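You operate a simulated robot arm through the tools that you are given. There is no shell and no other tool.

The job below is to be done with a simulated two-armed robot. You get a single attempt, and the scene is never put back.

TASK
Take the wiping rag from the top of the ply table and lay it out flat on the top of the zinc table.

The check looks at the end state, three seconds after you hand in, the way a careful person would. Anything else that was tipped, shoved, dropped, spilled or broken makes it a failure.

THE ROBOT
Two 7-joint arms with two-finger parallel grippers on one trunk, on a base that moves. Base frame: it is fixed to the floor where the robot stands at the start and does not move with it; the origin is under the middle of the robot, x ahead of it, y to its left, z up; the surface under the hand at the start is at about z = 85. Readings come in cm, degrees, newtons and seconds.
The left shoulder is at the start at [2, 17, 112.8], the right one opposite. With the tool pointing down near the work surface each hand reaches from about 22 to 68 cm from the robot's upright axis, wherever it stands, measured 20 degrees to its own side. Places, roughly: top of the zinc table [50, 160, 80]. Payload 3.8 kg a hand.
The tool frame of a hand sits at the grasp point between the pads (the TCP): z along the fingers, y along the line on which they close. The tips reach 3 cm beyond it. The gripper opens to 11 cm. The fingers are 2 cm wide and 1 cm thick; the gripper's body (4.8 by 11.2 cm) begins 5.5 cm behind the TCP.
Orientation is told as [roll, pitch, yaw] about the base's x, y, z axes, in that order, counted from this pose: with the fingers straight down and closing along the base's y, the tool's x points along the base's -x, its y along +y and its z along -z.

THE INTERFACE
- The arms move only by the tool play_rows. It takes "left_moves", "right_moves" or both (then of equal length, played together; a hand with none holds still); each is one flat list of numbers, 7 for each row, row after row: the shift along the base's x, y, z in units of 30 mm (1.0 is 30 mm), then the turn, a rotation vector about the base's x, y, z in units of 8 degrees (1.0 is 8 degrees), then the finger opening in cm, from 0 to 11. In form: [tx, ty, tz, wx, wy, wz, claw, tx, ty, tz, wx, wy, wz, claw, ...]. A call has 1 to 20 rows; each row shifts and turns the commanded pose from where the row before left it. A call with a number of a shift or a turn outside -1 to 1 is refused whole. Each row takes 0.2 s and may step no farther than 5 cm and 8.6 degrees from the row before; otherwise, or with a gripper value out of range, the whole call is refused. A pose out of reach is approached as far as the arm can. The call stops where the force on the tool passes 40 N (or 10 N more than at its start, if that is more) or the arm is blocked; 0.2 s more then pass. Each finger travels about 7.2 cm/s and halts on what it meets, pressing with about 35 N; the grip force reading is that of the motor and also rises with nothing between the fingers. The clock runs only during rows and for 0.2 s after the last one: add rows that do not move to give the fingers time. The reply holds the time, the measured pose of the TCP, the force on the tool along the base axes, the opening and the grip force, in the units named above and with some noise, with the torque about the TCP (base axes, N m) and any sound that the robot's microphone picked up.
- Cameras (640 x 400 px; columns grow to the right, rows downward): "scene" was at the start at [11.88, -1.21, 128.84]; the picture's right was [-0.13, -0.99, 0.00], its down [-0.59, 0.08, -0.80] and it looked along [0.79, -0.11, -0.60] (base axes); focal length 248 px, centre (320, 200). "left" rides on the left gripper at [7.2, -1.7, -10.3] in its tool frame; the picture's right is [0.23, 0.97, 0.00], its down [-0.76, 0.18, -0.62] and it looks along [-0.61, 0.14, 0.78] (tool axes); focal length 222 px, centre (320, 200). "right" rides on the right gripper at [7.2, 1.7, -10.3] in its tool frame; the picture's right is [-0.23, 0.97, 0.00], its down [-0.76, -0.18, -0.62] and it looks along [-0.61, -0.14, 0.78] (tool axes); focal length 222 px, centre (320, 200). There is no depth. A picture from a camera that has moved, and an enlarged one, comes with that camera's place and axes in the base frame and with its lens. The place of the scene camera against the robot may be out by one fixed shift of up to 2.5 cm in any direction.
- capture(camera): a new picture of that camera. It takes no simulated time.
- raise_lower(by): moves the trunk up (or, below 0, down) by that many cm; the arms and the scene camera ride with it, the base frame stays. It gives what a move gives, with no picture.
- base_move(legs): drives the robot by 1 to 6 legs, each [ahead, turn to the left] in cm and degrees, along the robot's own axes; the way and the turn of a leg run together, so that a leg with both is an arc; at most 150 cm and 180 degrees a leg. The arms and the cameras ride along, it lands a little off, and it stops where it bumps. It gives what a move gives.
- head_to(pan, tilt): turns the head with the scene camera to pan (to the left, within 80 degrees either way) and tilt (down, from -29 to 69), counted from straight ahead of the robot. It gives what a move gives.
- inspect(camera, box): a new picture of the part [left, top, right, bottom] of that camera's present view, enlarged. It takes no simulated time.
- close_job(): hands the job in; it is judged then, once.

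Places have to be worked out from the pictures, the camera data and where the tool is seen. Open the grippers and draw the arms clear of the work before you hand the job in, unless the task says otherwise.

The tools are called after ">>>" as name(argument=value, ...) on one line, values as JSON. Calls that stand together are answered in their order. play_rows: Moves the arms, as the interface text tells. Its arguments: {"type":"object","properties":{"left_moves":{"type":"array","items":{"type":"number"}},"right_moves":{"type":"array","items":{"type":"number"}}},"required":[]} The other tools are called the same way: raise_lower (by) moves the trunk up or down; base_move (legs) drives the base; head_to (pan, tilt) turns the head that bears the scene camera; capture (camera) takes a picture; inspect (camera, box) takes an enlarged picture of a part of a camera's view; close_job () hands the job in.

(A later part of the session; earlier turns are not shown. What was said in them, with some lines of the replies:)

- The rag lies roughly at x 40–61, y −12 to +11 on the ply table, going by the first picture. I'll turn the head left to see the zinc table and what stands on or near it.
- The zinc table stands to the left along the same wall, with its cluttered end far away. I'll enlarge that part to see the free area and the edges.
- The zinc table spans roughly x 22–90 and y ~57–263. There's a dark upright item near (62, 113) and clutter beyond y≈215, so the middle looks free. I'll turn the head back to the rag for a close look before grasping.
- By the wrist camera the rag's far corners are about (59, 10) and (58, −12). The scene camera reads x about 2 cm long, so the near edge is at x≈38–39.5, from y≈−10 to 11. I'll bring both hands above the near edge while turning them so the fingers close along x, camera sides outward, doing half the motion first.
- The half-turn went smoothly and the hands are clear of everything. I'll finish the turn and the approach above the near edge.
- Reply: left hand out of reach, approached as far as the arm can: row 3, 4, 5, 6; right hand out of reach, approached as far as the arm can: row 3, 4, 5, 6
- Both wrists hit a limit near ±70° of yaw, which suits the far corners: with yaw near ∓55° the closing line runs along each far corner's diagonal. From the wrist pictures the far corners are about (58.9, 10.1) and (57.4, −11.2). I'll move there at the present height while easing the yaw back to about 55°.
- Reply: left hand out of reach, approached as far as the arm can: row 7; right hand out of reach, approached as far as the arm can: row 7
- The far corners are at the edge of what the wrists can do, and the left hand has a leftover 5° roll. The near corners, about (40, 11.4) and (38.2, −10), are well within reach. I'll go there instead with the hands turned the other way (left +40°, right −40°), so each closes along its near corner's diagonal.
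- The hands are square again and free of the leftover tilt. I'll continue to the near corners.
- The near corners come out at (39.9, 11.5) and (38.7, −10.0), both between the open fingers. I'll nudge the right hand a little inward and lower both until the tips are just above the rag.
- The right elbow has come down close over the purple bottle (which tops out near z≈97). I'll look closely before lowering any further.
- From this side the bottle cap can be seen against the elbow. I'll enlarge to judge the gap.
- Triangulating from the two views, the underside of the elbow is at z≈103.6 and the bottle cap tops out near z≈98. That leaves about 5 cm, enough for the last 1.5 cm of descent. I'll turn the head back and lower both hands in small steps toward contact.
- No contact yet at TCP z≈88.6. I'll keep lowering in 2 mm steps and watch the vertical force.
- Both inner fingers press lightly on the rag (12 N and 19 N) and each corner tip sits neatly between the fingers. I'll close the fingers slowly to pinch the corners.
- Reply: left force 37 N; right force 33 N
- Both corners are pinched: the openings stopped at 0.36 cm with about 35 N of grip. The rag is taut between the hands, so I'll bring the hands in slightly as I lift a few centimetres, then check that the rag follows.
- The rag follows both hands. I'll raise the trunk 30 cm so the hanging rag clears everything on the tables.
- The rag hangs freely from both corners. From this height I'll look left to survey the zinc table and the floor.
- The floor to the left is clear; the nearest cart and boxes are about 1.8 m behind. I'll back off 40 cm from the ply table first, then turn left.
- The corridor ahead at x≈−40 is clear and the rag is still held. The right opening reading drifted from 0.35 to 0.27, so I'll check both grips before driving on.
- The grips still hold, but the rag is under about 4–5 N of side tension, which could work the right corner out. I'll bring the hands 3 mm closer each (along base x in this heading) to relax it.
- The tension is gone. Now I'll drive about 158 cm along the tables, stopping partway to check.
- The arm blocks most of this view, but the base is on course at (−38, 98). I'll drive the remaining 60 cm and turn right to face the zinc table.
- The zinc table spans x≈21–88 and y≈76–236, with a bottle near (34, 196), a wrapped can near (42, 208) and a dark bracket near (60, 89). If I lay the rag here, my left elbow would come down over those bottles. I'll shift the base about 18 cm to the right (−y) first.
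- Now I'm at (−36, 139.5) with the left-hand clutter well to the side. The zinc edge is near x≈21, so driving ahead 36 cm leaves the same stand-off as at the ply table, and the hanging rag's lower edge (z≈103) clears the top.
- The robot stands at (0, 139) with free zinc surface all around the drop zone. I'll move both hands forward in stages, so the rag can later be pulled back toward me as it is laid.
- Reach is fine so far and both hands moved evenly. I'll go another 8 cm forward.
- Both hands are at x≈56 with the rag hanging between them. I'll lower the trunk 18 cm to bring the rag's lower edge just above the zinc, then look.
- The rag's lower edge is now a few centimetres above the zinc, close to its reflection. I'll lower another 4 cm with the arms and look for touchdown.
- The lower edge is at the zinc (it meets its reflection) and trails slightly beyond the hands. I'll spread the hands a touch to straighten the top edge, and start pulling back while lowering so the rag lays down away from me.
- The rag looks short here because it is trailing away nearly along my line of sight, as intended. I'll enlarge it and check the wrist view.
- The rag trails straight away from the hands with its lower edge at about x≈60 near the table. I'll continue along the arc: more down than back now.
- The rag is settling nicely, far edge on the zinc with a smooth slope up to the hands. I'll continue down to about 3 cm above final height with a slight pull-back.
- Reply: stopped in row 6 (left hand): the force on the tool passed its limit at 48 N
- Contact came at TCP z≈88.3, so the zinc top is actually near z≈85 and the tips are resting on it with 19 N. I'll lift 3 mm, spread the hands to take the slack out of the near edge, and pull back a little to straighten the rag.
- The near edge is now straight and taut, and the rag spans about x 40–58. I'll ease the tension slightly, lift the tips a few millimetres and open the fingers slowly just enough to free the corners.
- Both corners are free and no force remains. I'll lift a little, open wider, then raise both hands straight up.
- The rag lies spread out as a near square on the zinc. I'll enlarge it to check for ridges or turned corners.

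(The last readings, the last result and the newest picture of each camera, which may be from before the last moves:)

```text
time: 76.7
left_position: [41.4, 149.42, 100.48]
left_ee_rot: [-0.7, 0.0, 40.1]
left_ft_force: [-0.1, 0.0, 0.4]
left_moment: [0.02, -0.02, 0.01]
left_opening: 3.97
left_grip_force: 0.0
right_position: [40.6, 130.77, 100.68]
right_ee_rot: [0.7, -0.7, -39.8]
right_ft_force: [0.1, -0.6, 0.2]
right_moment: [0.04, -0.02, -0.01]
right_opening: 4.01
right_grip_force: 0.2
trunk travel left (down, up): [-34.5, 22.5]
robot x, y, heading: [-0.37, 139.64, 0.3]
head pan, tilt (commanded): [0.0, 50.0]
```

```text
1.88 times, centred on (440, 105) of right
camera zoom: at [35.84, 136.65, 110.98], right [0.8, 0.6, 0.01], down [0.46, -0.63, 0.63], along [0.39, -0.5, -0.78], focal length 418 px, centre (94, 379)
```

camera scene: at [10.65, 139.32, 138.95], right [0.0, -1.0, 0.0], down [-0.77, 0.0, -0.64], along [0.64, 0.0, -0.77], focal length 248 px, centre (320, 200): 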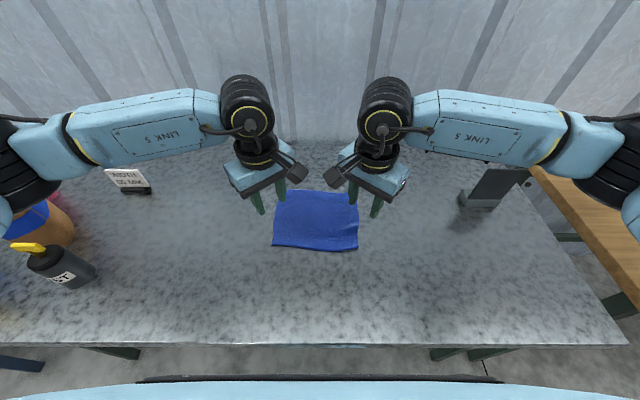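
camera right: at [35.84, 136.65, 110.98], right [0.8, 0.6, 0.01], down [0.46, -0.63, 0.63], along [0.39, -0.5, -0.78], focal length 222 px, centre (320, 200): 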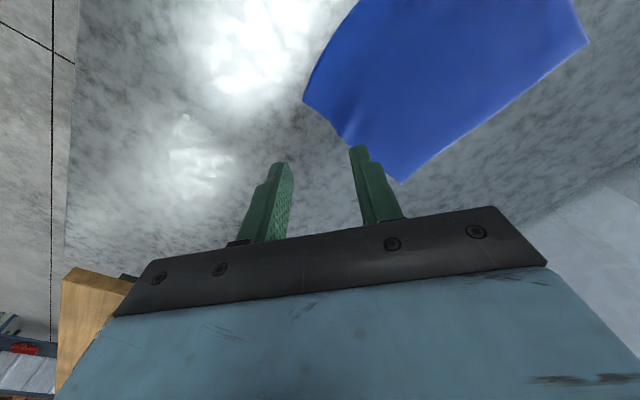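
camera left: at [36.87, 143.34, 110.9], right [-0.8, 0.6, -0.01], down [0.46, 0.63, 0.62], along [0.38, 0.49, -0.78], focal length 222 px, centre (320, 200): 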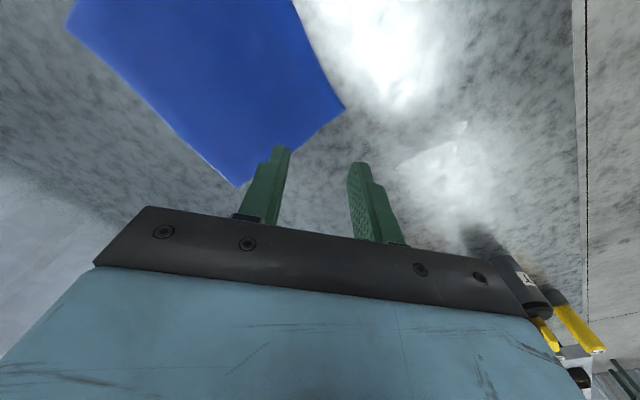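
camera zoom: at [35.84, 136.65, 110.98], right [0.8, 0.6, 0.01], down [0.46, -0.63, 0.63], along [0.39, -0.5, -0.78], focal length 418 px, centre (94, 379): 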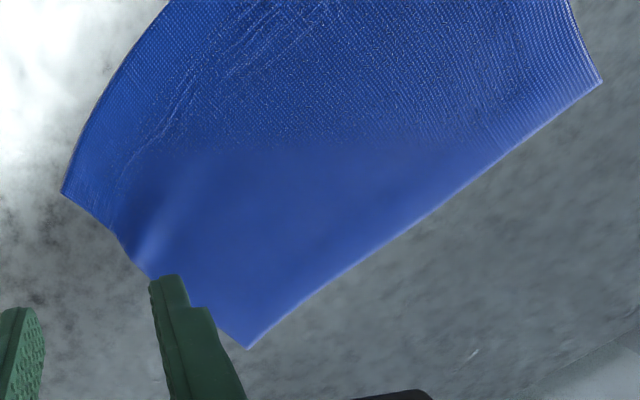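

The rag is flat overall, with a faint ripple band near the near edge and a low ridge at the right side. I'll back the hands off upward a little, let it settle, and look again in the light.

>>> play_rows(left_moves=[-0.3, 0.3, 0.5, 0, 0, 0, 4, -0.3, 0.3, 0.5, 0, 0, 0, 4, -0.3, 0.3, 0.5, 0, 0, 0, 4, 0, 0.3, 0.5, 0, 0, 0, 4, 0, 0, 0, 0, 0, 0, 2, 0, 0, 0, 0, 0, 0, 0, 0, 0, 0, 0, 0, 0, 0], right_moves=[-0.3, -0.3, 0.5, 0, 0, 0, 4, -0.3, -0.3, 0.5, 0, 0, 0, 4, -0.3, -0.3, 0.5, 0, 0, 0, 4, 0, -0.3, 0.5, 0, 0, 0, 4, 0, 0, 0, 0, 0, 0, 2, 0, 0, 0, 0, 0, 0, 0, 0, 0, 0, 0, 0, 0, 0])

>>> inspect(camera="scene", box=[250, 170, 390, 270])

>>> capture(camera="left")

>>> capture(camera="right")

```text
time: 78.3
left_position: [38.78, 153.05, 106.71]
left_ee_rot: [-0.8, 0.0, 40.1]
left_ft_force: [0.0, -0.9, -0.3]
left_moment: [-0.04, -0.01, -0.01]
left_opening: 0.0
left_grip_force: 34.9
right_position: [37.83, 127.28, 106.7]
right_ee_rot: [0.7, -0.6, -39.9]
right_ft_force: [0.1, 0.1, 0.4]
right_moment: [0.01, -0.02, 0.01]
right_opening: 0.01
right_grip_force: 35.0
trunk travel left (down, up): [-34.5, 22.5]
robot x, y, heading: [-0.19, 139.81, -0.2]
head pan, tilt (commanded): [0.0, 50.0]
```

```text
4.00 times, centred on (320, 220) of scene
camera zoom: at [10.68, 139.33, 138.94], right [0.0, -1.0, 0.0], down [-0.77, 0.0, -0.64], along [0.64, 0.0, -0.77], focal length 993 px, centre (320, 120)
```

zoom: 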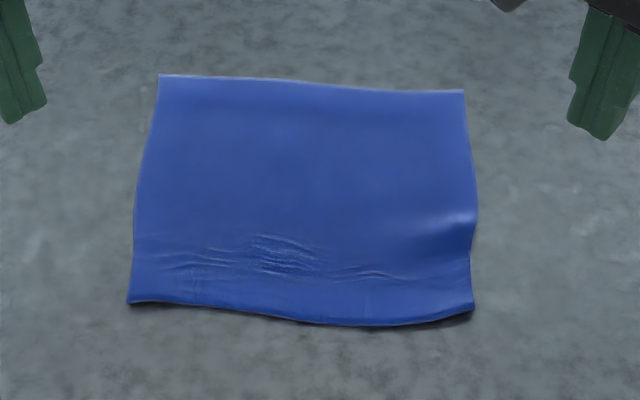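

```text
taken
camera left: at [34.2, 146.98, 117.0], right [-0.8, 0.6, -0.01], down [0.46, 0.63, 0.62], along [0.38, 0.49, -0.78], focal length 222 px, centre (320, 200)
```

left: 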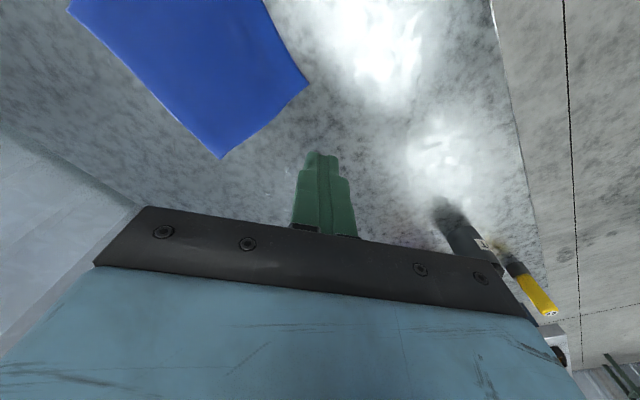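

```text
taken
camera right: at [33.17, 133.18, 116.95], right [0.8, 0.6, 0.01], down [0.46, -0.63, 0.63], along [0.39, -0.5, -0.78], focal length 222 px, centre (320, 200)
```

right: 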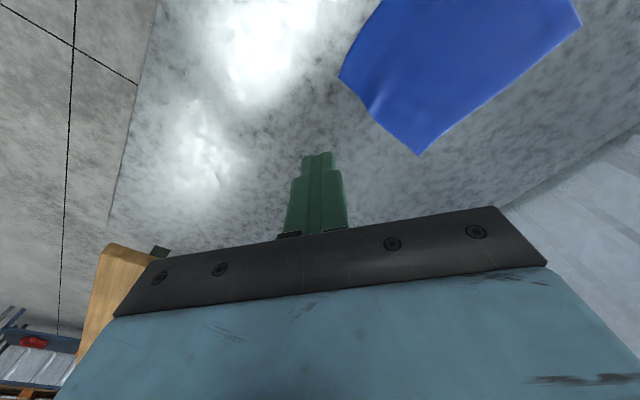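

By the corner positions the rag is 21 cm wide and about 19 cm deep at the left and middle, but only about 17.5 cm at the right. So the low ridge at the right side is about 1.5 cm of slack. I'll bring the closed right fingers over the near-right corner area (41.5, 132) to smooth it gently.

>>> play_rows(right_moves=[0.61, 0.8, -0.3, 0, 0, 0, 0, 0.61, 0.8, -0.3, 0, 0, 0, 0, 0, 0, -0.8, 0, 0, 0, 0, 0, 0, -0.8, 0, 0, 0, 0, 0, 0, -0.8, 0, 0, 0, 0, 0, 0, -0.8, 0, 0, 0, 0, 0, 0, -0.7, 0, 0, 0, 0, 0, 0, -0.6, 0, 0, 0, 0])

>>> capture(camera="right")

>>> inspect(camera="scene", box=[250, 170, 390, 270])

```text
time: 80.1
left_position: [38.79, 153.09, 106.66]
left_ee_rot: [-0.8, -0.2, 40.1]
left_ft_force: [-0.3, 0.3, -1.5]
left_moment: [-0.01, -0.01, -0.02]
left_opening: 0.0
left_grip_force: 35.5
right_position: [41.45, 132.09, 91.28]
right_ee_rot: [0.7, -0.6, -40.0]
right_ft_force: [0.7, -0.2, 0.6]
right_moment: [-0.01, -0.03, -0.02]
right_opening: 0.0
right_grip_force: 34.4
trunk travel left (down, up): [-34.5, 22.5]
robot x, y, heading: [-0.59, 139.32, 0.2]
head pan, tilt (commanded): [0.0, 50.0]
```

```text
taken
camera right: at [36.67, 138.01, 101.56], right [0.8, 0.6, 0.02], down [0.46, -0.63, 0.63], along [0.39, -0.5, -0.78], focal length 222 px, centre (320, 200)
```

right: 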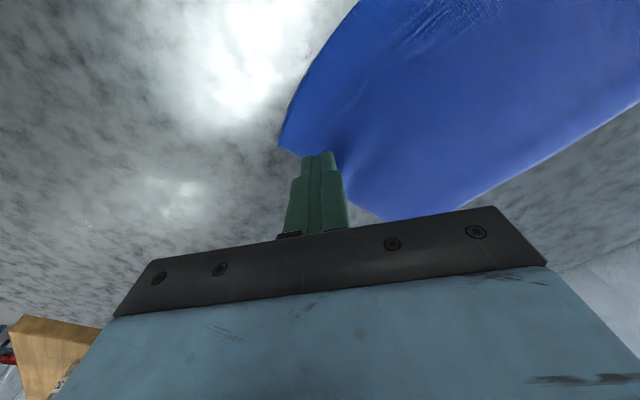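

```text
4.00 times, centred on (320, 220) of scene
camera zoom: at [10.69, 139.33, 138.94], right [0.0, -1.0, 0.0], down [-0.77, 0.0, -0.64], along [0.64, 0.0, -0.77], focal length 993 px, centre (320, 120)
```

zoom: 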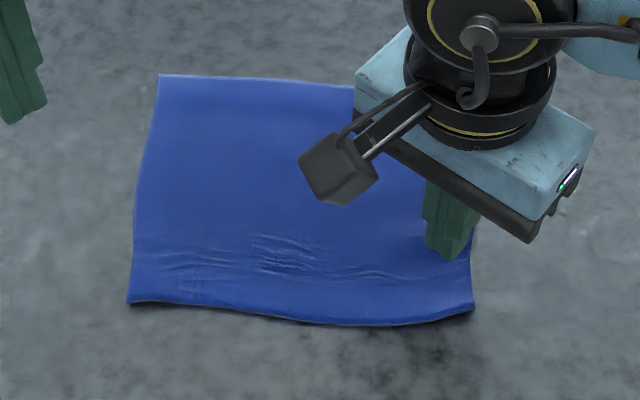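

The finger pair is over the near-right area and 3 cm above the zinc. I'll lower to light contact in small steps.

>>> play_rows(right_moves=[0, 0, -0.3, 0, 0, 0, 0, 0, 0, -0.25, 0, 0, 0, 0, 0, 0, -0.15, 0, 0, 0, 0, 0, 0, -0.1, 0, 0, 0, 0, 0, 0, -0.07, 0, 0, 0, 0])

>>> inspect(camera="scene", box=[250, 170, 390, 270])

```text
time: 81.3
left_position: [38.77, 153.02, 106.6]
left_ee_rot: [-0.8, -0.1, 40.1]
left_ft_force: [-0.5, -1.1, 0.1]
left_moment: [0.02, -0.01, -0.03]
left_opening: 0.0
left_grip_force: 35.2
right_position: [41.54, 131.99, 88.58]
right_ee_rot: [0.7, -0.6, -39.8]
right_ft_force: [0.0, -0.2, 0.2]
right_moment: [-0.01, 0.07, 0.02]
right_opening: 0.0
right_grip_force: 35.2
trunk travel left (down, up): [-34.5, 22.5]
robot x, y, heading: [-0.15, 139.15, 0.3]
head pan, tilt (commanded): [0.0, 50.0]
```

```text
4.00 times, centred on (320, 220) of scene
camera zoom: at [10.68, 139.33, 138.95], right [0.0, -1.0, 0.0], down [-0.77, 0.0, -0.64], along [0.64, 0.0, -0.77], focal length 993 px, centre (320, 120)
```

zoom: 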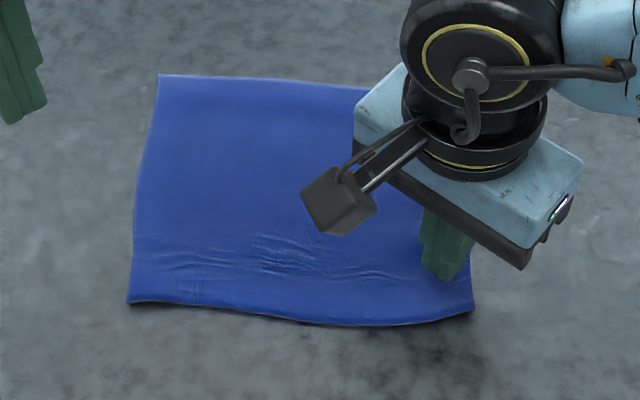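

Just about touching. I'll press a little further until a few newtons show.

>>> play_rows(right_moves=[0, 0, -0.05, 0, 0, 0, 0, 0, 0, -0.05, 0, 0, 0, 0, 0, 0, -0.03, 0, 0, 0, 0])

```text
time: 82.1
left_position: [38.74, 152.98, 106.64]
left_ee_rot: [-0.8, -0.1, 40.1]
left_ft_force: [0.1, 0.1, 0.0]
left_moment: [-0.02, -0.03, -0.01]
left_opening: 0.01
left_grip_force: 34.9
right_position: [41.45, 132.09, 88.47]
right_ee_rot: [0.8, -0.7, -39.8]
right_ft_force: [-0.8, -0.8, 3.6]
right_moment: [-0.01, 0.04, -0.02]
right_opening: 0.0
right_grip_force: 34.5
trunk travel left (down, up): [-34.5, 22.5]
robot x, y, heading: [-0.24, 139.36, 0.2]
head pan, tilt (commanded): [0.0, 50.0]
```

3.6 N of contact. I'll drag the corner 1.5 cm toward me (−x) to pull the ridge out.

>>> play_rows(right_moves=[-0.05, 0, -0.04, 0, 0, 0, 0, -0.1, 0, 0, 0, 0, 0, 0, -0.1, 0, 0, 0, 0, 0, 0, -0.1, -0.02, 0, 0, 0, 0, 0, -0.1, -0.02, 0, 0, 0, 0, 0, -0.05, 0, 0, 0, 0, 0, 0])

>>> inspect(camera="scene", box=[250, 170, 390, 270])

>>> inspect(camera="right", box=[240, 0, 580, 212])

```text
time: 83.5
left_position: [38.63, 153.02, 106.61]
left_ee_rot: [-0.8, 0.0, 40.0]
left_ft_force: [0.4, 0.0, -0.1]
left_moment: [0.0, -0.02, 0.03]
left_opening: 0.0
left_grip_force: 35.8
right_position: [40.05, 131.95, 88.27]
right_ee_rot: [0.9, -0.7, -39.9]
right_ft_force: [2.5, -0.1, 11.5]
right_moment: [0.04, -0.03, 0.03]
right_opening: 0.0
right_grip_force: 35.0
trunk travel left (down, up): [-34.5, 22.5]
robot x, y, heading: [-0.55, 139.47, 0.3]
head pan, tilt (commanded): [0.0, 50.0]
```

```text
4.00 times, centred on (320, 220) of scene
camera zoom: at [10.63, 139.35, 138.95], right [0.0, -1.0, 0.0], down [-0.77, 0.0, -0.64], along [0.64, 0.0, -0.77], focal length 993 px, centre (320, 120)
```

zoom: 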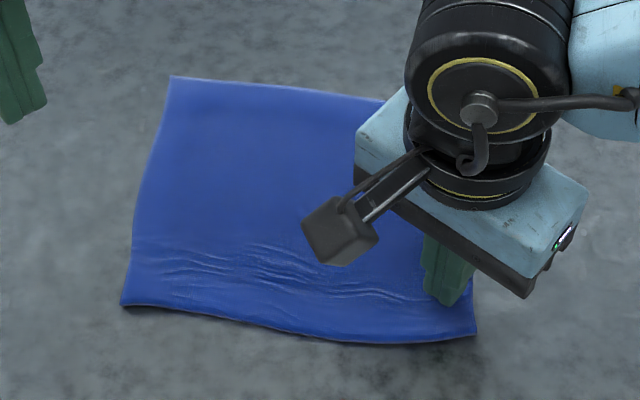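

```text
1.88 times, centred on (410, 106) of right
camera zoom: at [35.31, 137.92, 98.6], right [0.8, 0.6, 0.02], down [0.46, -0.63, 0.63], along [0.39, -0.5, -0.78], focal length 418 px, centre (151, 377)
```

zoom: 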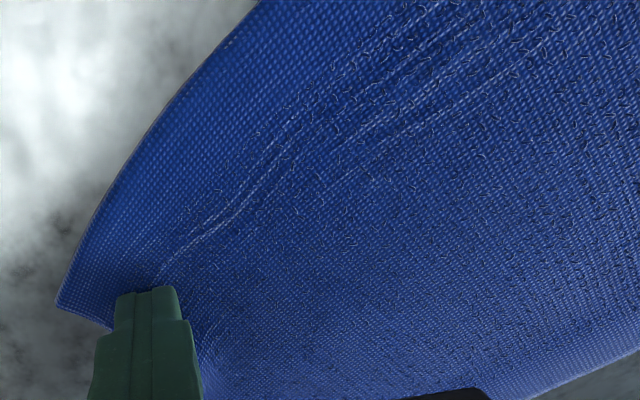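

The corner came along and the ridge pulled out; the rag turned by a couple of degrees, which is harmless. I'll lift the right hand straight up and look.

>>> play_rows(right_moves=[0, 0, 0.1, 0, 0, 0, 0, 0, 0, 0.3, 0, 0, 0, 0, 0, 0, 0.6, 0, 0, 0, 0, 0, -0.3, 0.8, 0, 0, 0, 0, 0, -0.5, 0.8, 0, 0, 0, 0, -0.3, -0.5, 0.8, 0, 0, 0, 0, -0.3, -0.5, 0.8, 0, 0, 0, 0, -0.3, 0, 0.8, 0, 0, 0, 0])

>>> inspect(camera="scene", box=[250, 170, 390, 270])

>>> capture(camera="right")

```text
time: 85.3
left_position: [38.68, 153.07, 106.6]
left_ee_rot: [-0.8, 0.0, 40.1]
left_ft_force: [0.4, -0.7, -0.1]
left_moment: [0.01, -0.04, 0.0]
left_opening: 0.0
left_grip_force: 35.5
right_position: [37.24, 126.51, 103.31]
right_ee_rot: [0.7, -0.7, -39.8]
right_ft_force: [-0.4, -0.9, 0.2]
right_moment: [0.02, -0.02, -0.01]
right_opening: 0.02
right_grip_force: 34.9
trunk travel left (down, up): [-34.5, 22.5]
robot x, y, heading: [-0.17, 139.2, 0.2]
head pan, tilt (commanded): [0.0, 50.0]
```

```text
4.00 times, centred on (320, 220) of scene
camera zoom: at [10.66, 139.36, 138.95], right [0.0, -1.0, 0.0], down [-0.77, 0.0, -0.64], along [0.64, 0.0, -0.77], focal length 993 px, centre (320, 120)
```

zoom: 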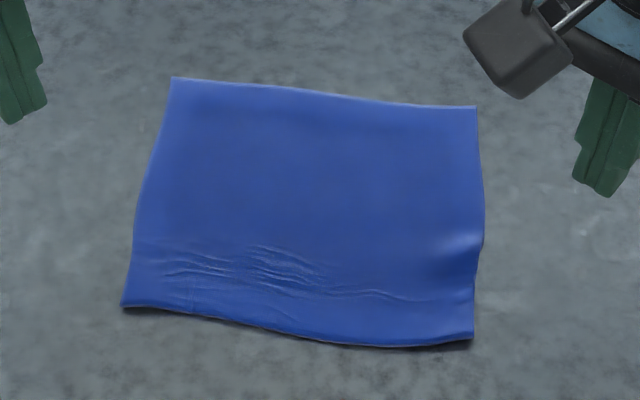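

```text
taken
camera right: at [32.52, 132.41, 113.61], right [0.8, 0.6, 0.02], down [0.46, -0.63, 0.63], along [0.39, -0.5, -0.78], focal length 222 px, centre (320, 200)
```

right: 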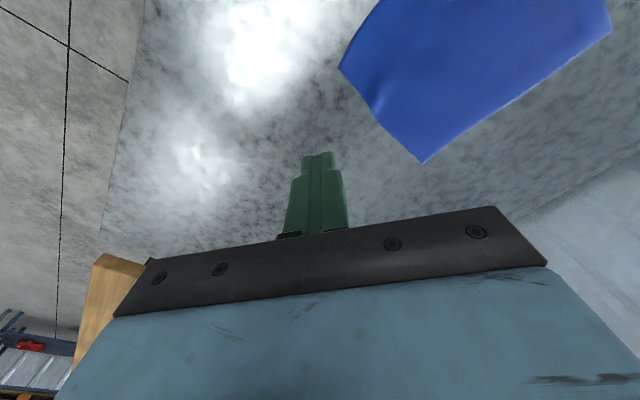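

The right ridge is still there because the whole rag slid along. I'll hold the far part down with the left hand while the right hand pulls the near-right corner. First I'll turn the left wrist to −40° (camera outward, giving clearance) and bring it above (54, 138).

>>> play_rows(left_moves=[0.464, -0.4, 0, 0, 0, -0.909, 0, 0.464, -0.4, 0, 0, 0, -0.909, 0, 0.464, -0.4, 0, 0, 0, -0.909, 0, 0.464, -0.457, 0, 0, 0, -0.909, 0, 0.464, -0.457, 0, 0, 0, -0.909, 0, 0.464, -0.457, 0, 0, 0, -0.909, 0, 0.464, -0.457, 0, 0, 0, -0.909, 0, 0.464, -0.5, 0, 0, 0, -0.909, 0, 0.464, -0.5, 0, 0, 0, -0.909, 0, 0.464, -0.5, 0, 0, 0, -0.909, 0, 0.464, -0.5, 0, 0, 0, -0.909, 0])

>>> capture(camera="scene")

>>> capture(camera="left")

```text
time: 87.7
left_position: [54.04, 137.88, 106.63]
left_ee_rot: [-0.9, -0.2, -40.1]
left_ft_force: [0.1, 0.5, 0.3]
left_moment: [0.01, 0.01, -0.02]
left_opening: 0.01
left_grip_force: 35.1
right_position: [37.27, 126.4, 103.31]
right_ee_rot: [0.8, -0.6, -39.9]
right_ft_force: [-0.1, -0.6, -0.2]
right_moment: [-0.04, 0.0, 0.02]
right_opening: 0.01
right_grip_force: 34.9
trunk travel left (down, up): [-34.5, 22.5]
robot x, y, heading: [-0.01, 139.42, 0.1]
head pan, tilt (commanded): [0.0, 50.0]
```

```text
taken
camera scene: at [10.69, 139.26, 138.94], right [0.0, -1.0, 0.0], down [-0.77, 0.0, -0.64], along [0.64, 0.0, -0.77], focal length 248 px, centre (320, 200)
```

scene: 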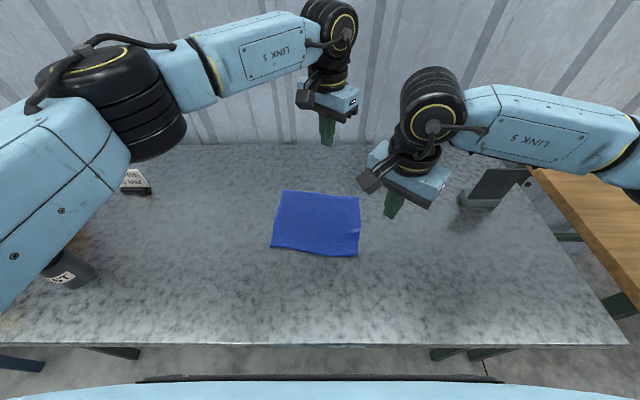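

```text
taken
camera left: at [47.49, 141.21, 116.94], right [0.45, 0.89, -0.01], down [0.7, -0.35, 0.62], along [0.55, -0.29, -0.78], focal length 222 px, centre (320, 200)
```

left: 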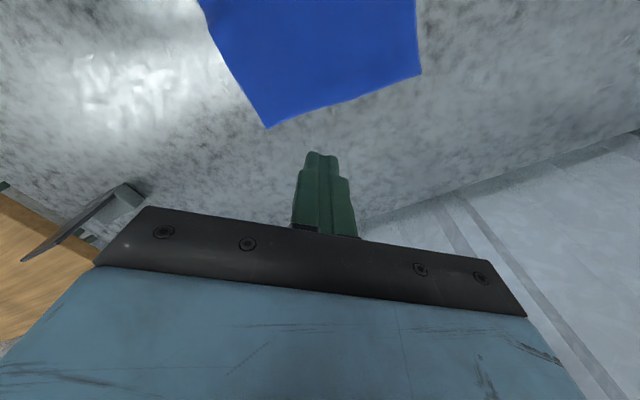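

The left hand reached its spot, and the far edge runs at x≈55–57. To keep clearance between the left camera and the right gripper, I'll turn the right wrist outward (+40°) while moving it over the near-right corner (now ≈(37.3, 130.5)), and bring the left hand down over (53.5, 138.5).

>>> play_rows(left_moves=[-0.018, 0.02, -0.4, 0, 0, 0, 0, -0.018, 0.02, -0.5, 0, 0, 0, 0, -0.018, 0.02, -0.5, 0, 0, 0, 0, -0.018, 0.02, -0.5, 0, 0, 0, 0, -0.018, 0.02, -0.5, 0, 0, 0, 0, -0.018, 0.02, -0.5, 0, 0, 0, 0, -0.018, 0.02, -0.5, 0, 0, 0, 0, -0.018, 0.02, -0.5, 0, 0, 0, 0, -0.018, 0.02, -0.5, 0, 0, 0, 0, -0.018, 0.02, -0.4, 0, 0, 0, 0], right_moves=[0, 0, 0, 0, 0, 0.99, 0, 0, 0, 0, 0, 0, 0.99, 0, 0, 0, 0, 0, 0, 0.99, 0, 0, 0, 0, 0, 0, 0.99, 0, 0.06, 0.2, 0, 0, 0, 0.99, 0, 0.1, 0.3, -0.1, 0, 0, 0.99, 0, 0.14, 0.35, -0.3, 0, 0, 0.99, 0, 0.14, 0.35, -0.4, 0, 0, 0.99, 0, 0.15, 0.35, -0.5, 0, 0, 0.99, 0, 0.15, 0.35, -0.5, 0, 0, 0.99, 0])

>>> capture(camera="scene")

>>> capture(camera="right")

>>> capture(camera="left")

```text
time: 89.9
left_position: [53.48, 138.57, 92.09]
left_ee_rot: [-0.8, 0.0, -39.8]
left_ft_force: [-0.2, -0.2, 0.5]
left_moment: [0.0, 0.0, 0.01]
left_opening: 0.02
left_grip_force: 34.5
right_position: [39.32, 132.22, 97.97]
right_ee_rot: [0.6, -0.6, 39.6]
right_ft_force: [0.3, -0.7, 0.3]
right_moment: [-0.04, 0.02, 0.0]
right_opening: 0.0
right_grip_force: 35.2
trunk travel left (down, up): [-34.5, 22.5]
robot x, y, heading: [-0.34, 139.35, 0.0]
head pan, tilt (commanded): [0.0, 50.0]
```

```text
taken
camera scene: at [10.7, 139.36, 138.94], right [0.0, -1.0, 0.0], down [-0.77, 0.0, -0.64], along [0.64, 0.0, -0.77], focal length 248 px, centre (320, 200)
```

scene: 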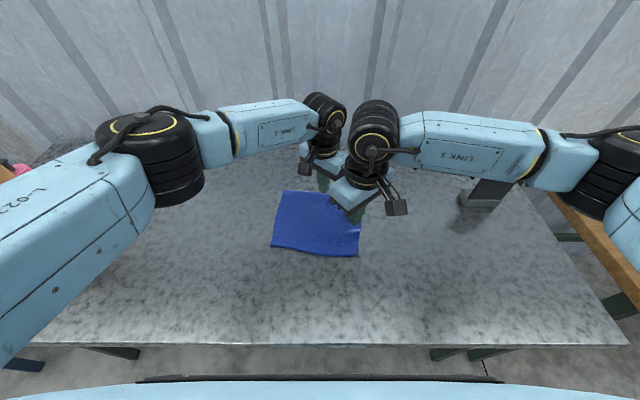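

```text
taken
camera right: at [32.73, 128.75, 108.22], right [-0.44, 0.9, 0.01], down [0.7, 0.34, 0.63], along [0.56, 0.29, -0.78], focal length 222 px, centre (320, 200)
```

right: 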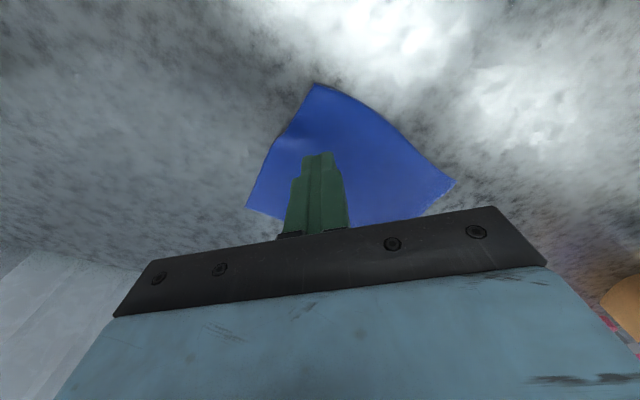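

```text
taken
camera left: at [46.97, 141.89, 102.51], right [0.45, 0.89, -0.01], down [0.7, -0.34, 0.62], along [0.55, -0.29, -0.78], focal length 222 px, centre (320, 200)
```

left: 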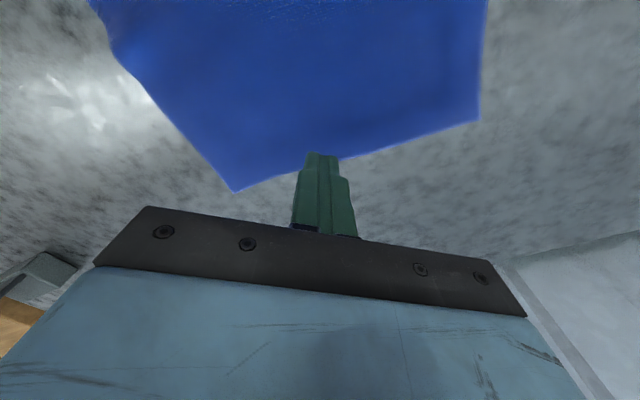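

Geometry is good: the left tips will land about 2 cm inside the far edge, and the right tips about 2 cm inside the near-right corner. I'll lower both toward contact.

>>> play_rows(left_moves=[0, 0, -0.2, 0, 0, 0, 0, 0, 0, -0.2, 0, 0, 0, 0, 0, 0, -0.2, 0, 0, 0, 0, 0, 0, -0.2, 0, 0, 0, 0, 0, 0, -0.2, 0, 0, 0, 0, 0, 0, -0.12, 0, 0, 0, 0, 0, 0, -0.08, 0, 0, 0, 0], right_moves=[0, 0, -0.45, 0, 0, 0, 0, 0, 0, -0.45, 0, 0, 0, 0, 0, 0, -0.45, 0, 0, 0, 0, 0, 0, -0.45, 0, 0, 0, 0, 0, 0, -0.45, 0, 0, 0, 0, 0, 0, -0.45, 0, 0, 0, 0, 0, 0, -0.35, 0, 0, 0, 0])

>>> inspect(camera="scene", box=[230, 130, 430, 270])

```text
time: 91.5
left_position: [53.6, 138.64, 88.71]
left_ee_rot: [-0.8, -0.2, -39.9]
left_ft_force: [-0.2, -0.3, 0.0]
left_moment: [0.01, 0.01, 0.02]
left_opening: 0.02
left_grip_force: 34.6
right_position: [39.54, 132.12, 88.64]
right_ee_rot: [0.7, -0.6, 39.3]
right_ft_force: [0.8, -0.2, -0.5]
right_moment: [0.02, -0.04, 0.0]
right_opening: 0.02
right_grip_force: 34.9
trunk travel left (down, up): [-34.5, 22.5]
robot x, y, heading: [-0.39, 139.25, 0.1]
head pan, tilt (commanded): [0.0, 50.0]
```

```text
2.86 times, centred on (330, 200) of scene
camera zoom: at [10.68, 139.33, 138.94], right [0.0, -1.0, 0.0], down [-0.77, 0.0, -0.64], along [0.64, 0.0, -0.77], focal length 709 px, centre (291, 200)
```

zoom: 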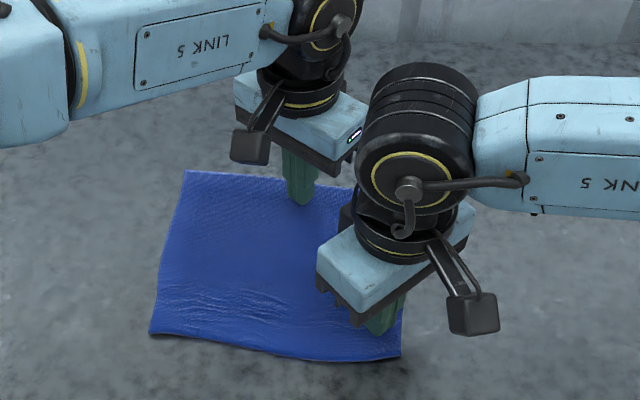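

Clearances look fine. I'll press the left hand a bit firmer (as the hold) and the right one lightly.

>>> play_rows(left_moves=[0, 0, -0.06, 0, 0, 0, 0, 0, 0, -0.05, 0, 0, 0, 0, 0, 0, -0.05, 0, 0, 0, 0], right_moves=[0, 0, -0.04, 0, 0, 0, 0, 0, 0, -0.04, 0, 0, 0, 0, 0, 0, -0.03, 0, 0, 0, 0])

```text
time: 92.3
left_position: [53.49, 138.62, 88.39]
left_ee_rot: [-0.6, -0.3, -39.9]
left_ft_force: [1.2, 1.5, 12.2]
left_moment: [0.04, -0.03, 0.01]
left_opening: 0.0
left_grip_force: 35.5
right_position: [39.49, 132.26, 88.4]
right_ee_rot: [0.6, -0.6, 39.2]
right_ft_force: [0.0, -0.6, 2.5]
right_moment: [-0.03, 0.01, -0.01]
right_opening: 0.0
right_grip_force: 35.2
trunk travel left (down, up): [-34.5, 22.5]
robot x, y, heading: [-0.38, 139.19, 0.2]
head pan, tilt (commanded): [0.0, 50.0]
```

The left holds with 12 N and the right touches with 2.5 N. Now I'll pull the right corner 1.5 cm toward me and slightly outward.

>>> play_rows(right_moves=[-0.05, 0, -0.06, 0, 0, 0, 0, -0.09, -0.01, 0, 0, 0, 0, 0, -0.09, -0.01, 0, 0, 0, 0, 0, -0.09, -0.01, 0, 0, 0, 0, 0, -0.09, -0.01, 0, 0, 0, 0, 0, -0.09, -0.01, 0, 0, 0, 0, 0])

>>> inspect(camera="scene", box=[230, 130, 430, 270])

>>> capture(camera="right")

>>> capture(camera="left")

```text
time: 93.7
left_position: [53.47, 138.65, 88.28]
left_ee_rot: [-0.7, -0.3, -39.8]
left_ft_force: [3.1, -0.2, 19.6]
left_moment: [0.04, -0.05, -0.01]
left_opening: 0.0
left_grip_force: 34.9
right_position: [37.91, 132.09, 88.33]
right_ee_rot: [0.7, -0.7, 39.4]
right_ft_force: [3.7, 1.3, 14.6]
right_moment: [0.01, -0.07, -0.02]
right_opening: 0.0
right_grip_force: 34.8
trunk travel left (down, up): [-34.5, 22.5]
robot x, y, heading: [-0.25, 139.33, 0.2]
head pan, tilt (commanded): [0.0, 50.0]
```

```text
2.86 times, centred on (330, 200) of scene
camera zoom: at [10.51, 139.37, 138.97], right [0.0, -1.0, 0.0], down [-0.77, 0.0, -0.64], along [0.64, 0.0, -0.77], focal length 709 px, centre (291, 200)
```

zoom: 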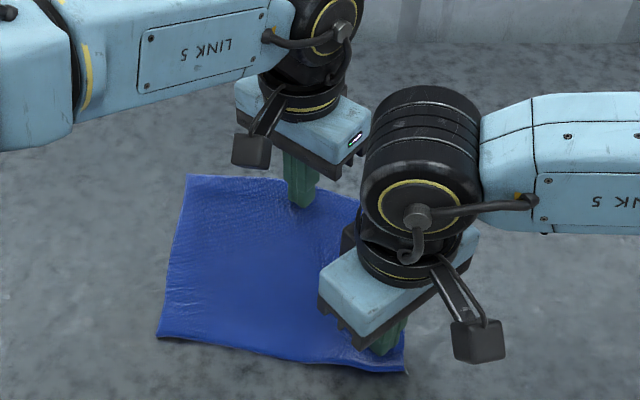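

```text
taken
camera right: at [31.18, 128.6, 98.55], right [-0.44, 0.9, 0.01], down [0.7, 0.33, 0.63], along [0.56, 0.29, -0.78], focal length 222 px, centre (320, 200)
```

right: 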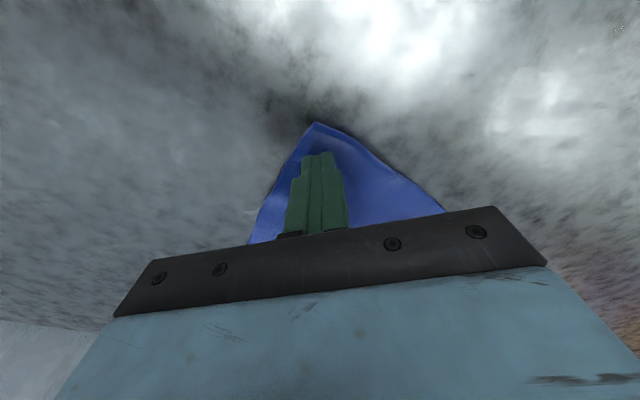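

```text
taken
camera left: at [46.85, 141.88, 98.61], right [0.45, 0.89, -0.01], down [0.7, -0.34, 0.62], along [0.55, -0.29, -0.78], focal length 222 px, centre (320, 200)
```

left: 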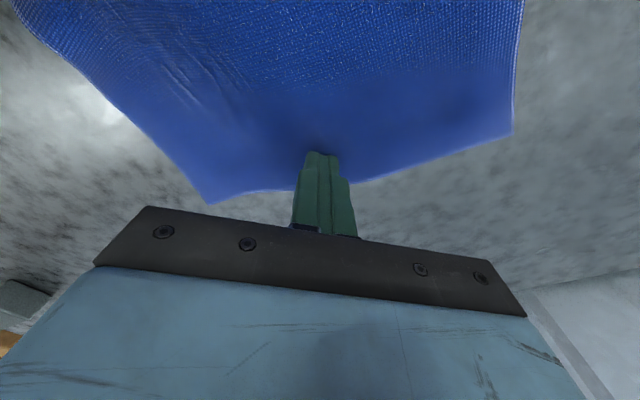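

The tension is straightening the right side. I'll lift the right hand off while the left still holds, then lift the left, and look.

>>> play_rows(left_moves=[0, 0, 0, 0, 0, 0, 0, 0, 0, 0, 0, 0, 0, 0, 0, 0, 0, 0, 0, 0, 0, 0, 0, 0.15, 0, 0, 0, 0, 0, 0, 0.3, 0, 0, 0, 0, 0, 0, 0.7, 0, 0, 0, 0, 0, 0, 0.8, 0, 0, 0, 0, 0, 0, 0.8, 0, 0, 0, 0, 0, 0, 0.8, 0, 0, 0, 0], right_moves=[0, 0, 0.1, 0, 0, 0, 0, 0, 0, 0.3, 0, 0, 0, 0, 0, 0, 0.6, 0, 0, 0, 0, 0, -0.3, 0.8, 0, 0, 0, 0, -0.1, -0.5, 0.8, 0, 0, 0, 0, -0.1, -0.5, 0.8, 0, 0, 0, 0, -0.1, -0.5, 0.5, 0, 0, 0, 0, 0, -0.5, 0.3, 0, 0, 0, 0, 0, 0, 0, 0, 0, 0, 0])

>>> inspect(camera="scene", box=[250, 170, 390, 270])

>>> capture(camera="right")

>>> capture(camera="left")

```text
time: 95.7
left_position: [53.45, 138.68, 98.83]
left_ee_rot: [-0.8, -0.1, -39.9]
left_ft_force: [0.2, 0.1, -0.5]
left_moment: [0.04, 0.02, 0.02]
left_opening: 0.02
left_grip_force: 34.8
right_position: [37.32, 125.16, 100.83]
right_ee_rot: [0.7, -0.5, 39.4]
right_ft_force: [-0.2, 0.6, 0.7]
right_moment: [-0.01, 0.02, 0.0]
right_opening: 0.0
right_grip_force: 35.0
trunk travel left (down, up): [-34.5, 22.5]
robot x, y, heading: [-0.35, 139.26, 0.1]
head pan, tilt (commanded): [0.0, 50.0]
```

```text
4.00 times, centred on (320, 220) of scene
camera zoom: at [10.66, 139.35, 138.95], right [0.0, -1.0, 0.0], down [-0.77, 0.0, -0.64], along [0.64, 0.0, -0.77], focal length 993 px, centre (320, 120)
```

zoom: 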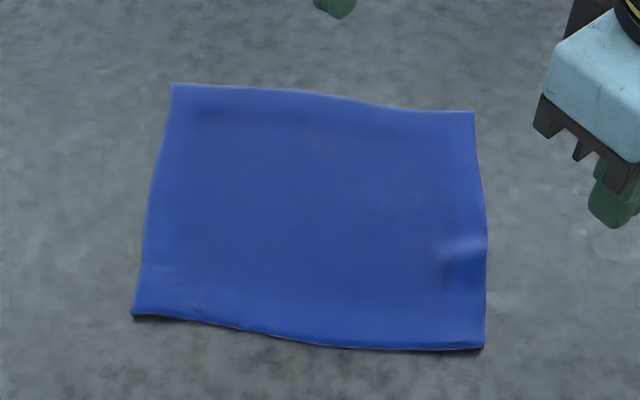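

```text
taken
camera right: at [30.55, 121.7, 111.03], right [-0.44, 0.9, 0.01], down [0.7, 0.34, 0.63], along [0.56, 0.29, -0.78], focal length 222 px, centre (320, 200)
```

right: 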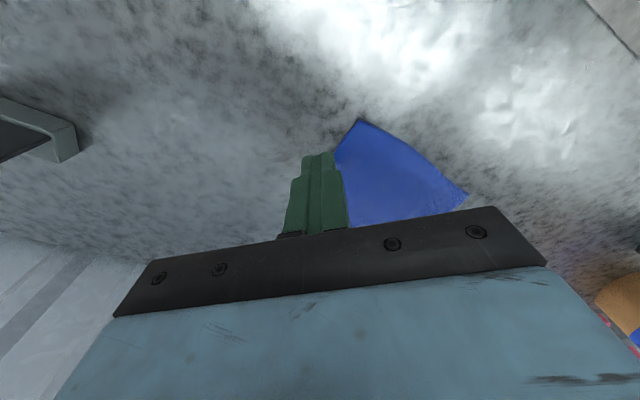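

```text
taken
camera left: at [46.97, 141.91, 109.12], right [0.45, 0.89, -0.01], down [0.7, -0.34, 0.62], along [0.55, -0.29, -0.78], focal length 222 px, centre (320, 200)
```

left: 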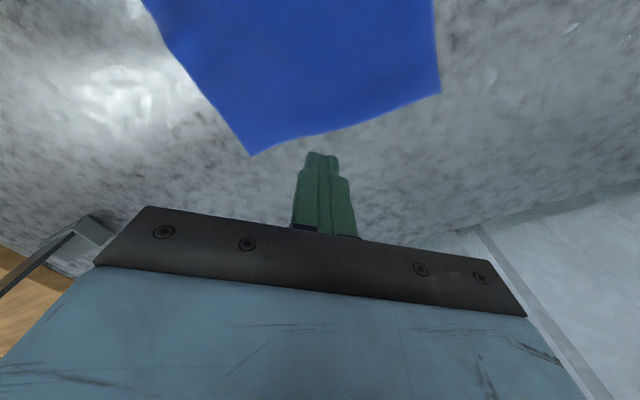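

That worked: the ripples are gone and the rag is smooth and square, about 21.5 × 18.7 cm. Only a very faint swell is left at the right edge. I'll raise the trunk to draw both arms clear, then open the grippers.

>>> raise_lower(by=18)

>>> play_rows(left_moves=[0, 0.2, 0, 0, 0, 0, 2, 0, 0.3, 0, 0, 0, 0, 5, 0, 0.3, 0, 0, 0, 0, 8, 0, 0.3, 0, 0, 0, 0, 11, 0, 0, 0, 0, 0, 0, 11, 0, 0, 0, 0, 0, 0, 11], right_moves=[0, -0.1, 0, 0, 0, 0, 2, 0, -0.1, 0, 0, 0, 0, 5, 0, 0, 0, 0, 0, 0, 8, 0, 0, 0, 0, 0, 0, 11, 0, 0, 0, 0, 0, 0, 11, 0, 0, 0, 0, 0, 0, 11])

>>> capture(camera="scene")

```text
time: 97.7
left_position: [53.54, 138.63, 116.68]
left_ee_rot: [-0.8, -0.2, -39.9]
left_ft_force: [-0.5, -0.8, -0.1]
left_moment: [-0.01, 0.02, -0.01]
left_opening: 0.0
left_grip_force: 35.3
right_position: [37.35, 125.15, 118.71]
right_ee_rot: [0.7, -0.6, 39.4]
right_ft_force: [-0.6, -1.2, 0.5]
right_moment: [0.0, 0.01, 0.0]
right_opening: 0.0
right_grip_force: 35.0
trunk travel left (down, up): [-52.5, 4.5]
robot x, y, heading: [-0.16, 139.42, 0.1]
head pan, tilt (commanded): [0.0, 50.0]
```

```text
time: 99.1
left_position: [53.62, 142.0, 116.75]
left_ee_rot: [-0.8, -0.1, -40.0]
left_ft_force: [0.5, 0.4, -0.5]
left_moment: [0.0, 0.03, -0.02]
left_opening: 10.99
left_grip_force: 0.1
right_position: [37.28, 124.52, 118.72]
right_ee_rot: [0.7, -0.7, 39.3]
right_ft_force: [-0.5, 0.6, 0.5]
right_moment: [0.0, -0.04, -0.02]
right_opening: 11.01
right_grip_force: 0.0
trunk travel left (down, up): [-52.5, 4.5]
robot x, y, heading: [-0.27, 139.47, 0.1]
head pan, tilt (commanded): [0.0, 50.0]
```

```text
taken
camera scene: at [10.68, 139.35, 156.95], right [0.0, -1.0, 0.0], down [-0.77, 0.0, -0.64], along [0.64, 0.0, -0.77], focal length 248 px, centre (320, 200)
```

scene: 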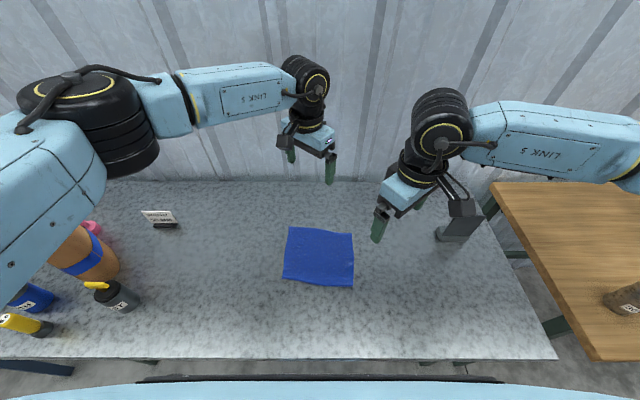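

Both grippers are open and high above the rag, and nothing on the table has moved. I'll back the base straight off 35 cm so the arms are clear of the work, and take a last look.

>>> base_move(legs=[[-35, 0]])

>>> capture(camera="scene")

>>> inspect(camera="scene", box=[240, 100, 400, 210])

```text
time: 101.3
left_position: [19.15, 141.88, 116.73]
left_ee_rot: [-0.8, -0.1, -39.9]
left_ft_force: [0.1, 0.4, 0.7]
left_moment: [0.01, -0.01, 0.01]
left_opening: 11.0
left_grip_force: 0.0
right_position: [2.88, 124.57, 118.72]
right_ee_rot: [0.8, -0.6, 39.4]
right_ft_force: [-0.8, 0.0, 0.0]
right_moment: [-0.02, -0.01, 0.03]
right_opening: 10.98
right_grip_force: 0.0
trunk travel left (down, up): [-52.5, 4.5]
robot x, y, heading: [-34.61, 139.1, 0.1]
head pan, tilt (commanded): [0.0, 50.0]
```

```text
taken
camera scene: at [-23.76, 139.26, 156.94], right [0.0, -1.0, 0.0], down [-0.77, 0.0, -0.64], along [0.64, 0.0, -0.77], focal length 248 px, centre (320, 200)
```

scene: 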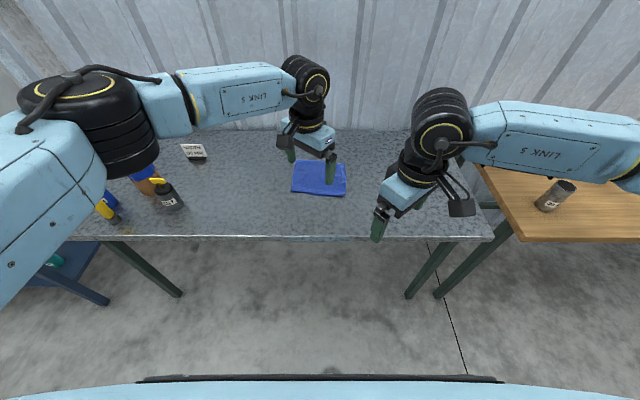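

```text
3.64 times, centred on (320, 155) of scene
camera zoom: at [-23.76, 139.26, 156.94], right [0.0, -1.0, 0.0], down [-0.77, 0.0, -0.64], along [0.64, 0.0, -0.77], focal length 903 px, centre (320, 364)
```

zoom: 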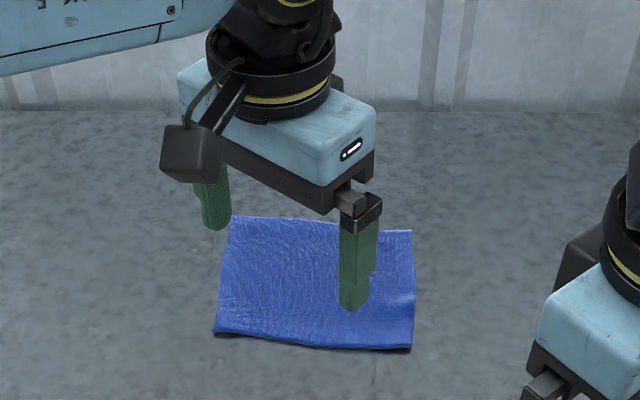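

The rag lies flat and fully on the zinc table. The nearby items on both tables are standing as before, the grippers are open and the arms are clear of the work, so I'm handing the job in.

>>> close_job()

```text
The job is handed in.
```

The wiping rag is off the ply table and lying flat on the zinc table, and I've handed the job in; I haven't seen the verdict.

- **Placement:** the rag lies wholly on the zinc top, roughly 21.5 by 18.7 cm. It is turned a few degrees from square.
- **Flatness:** after release there was a low ridge along the right side. I held the far edge down and pulled the near corner to smooth it out. A very faint swell remained at the right edge in the last close look.
- **Everything else:** nothing was bumped or moved that I could see in the pictures. I only saw part of the ply table again at the end. The rest of it I last checked just after lifting the rag.
- **Robot:** both grippers are open and raised, and I backed the base off 35 cm so the arms are clear of the rag.
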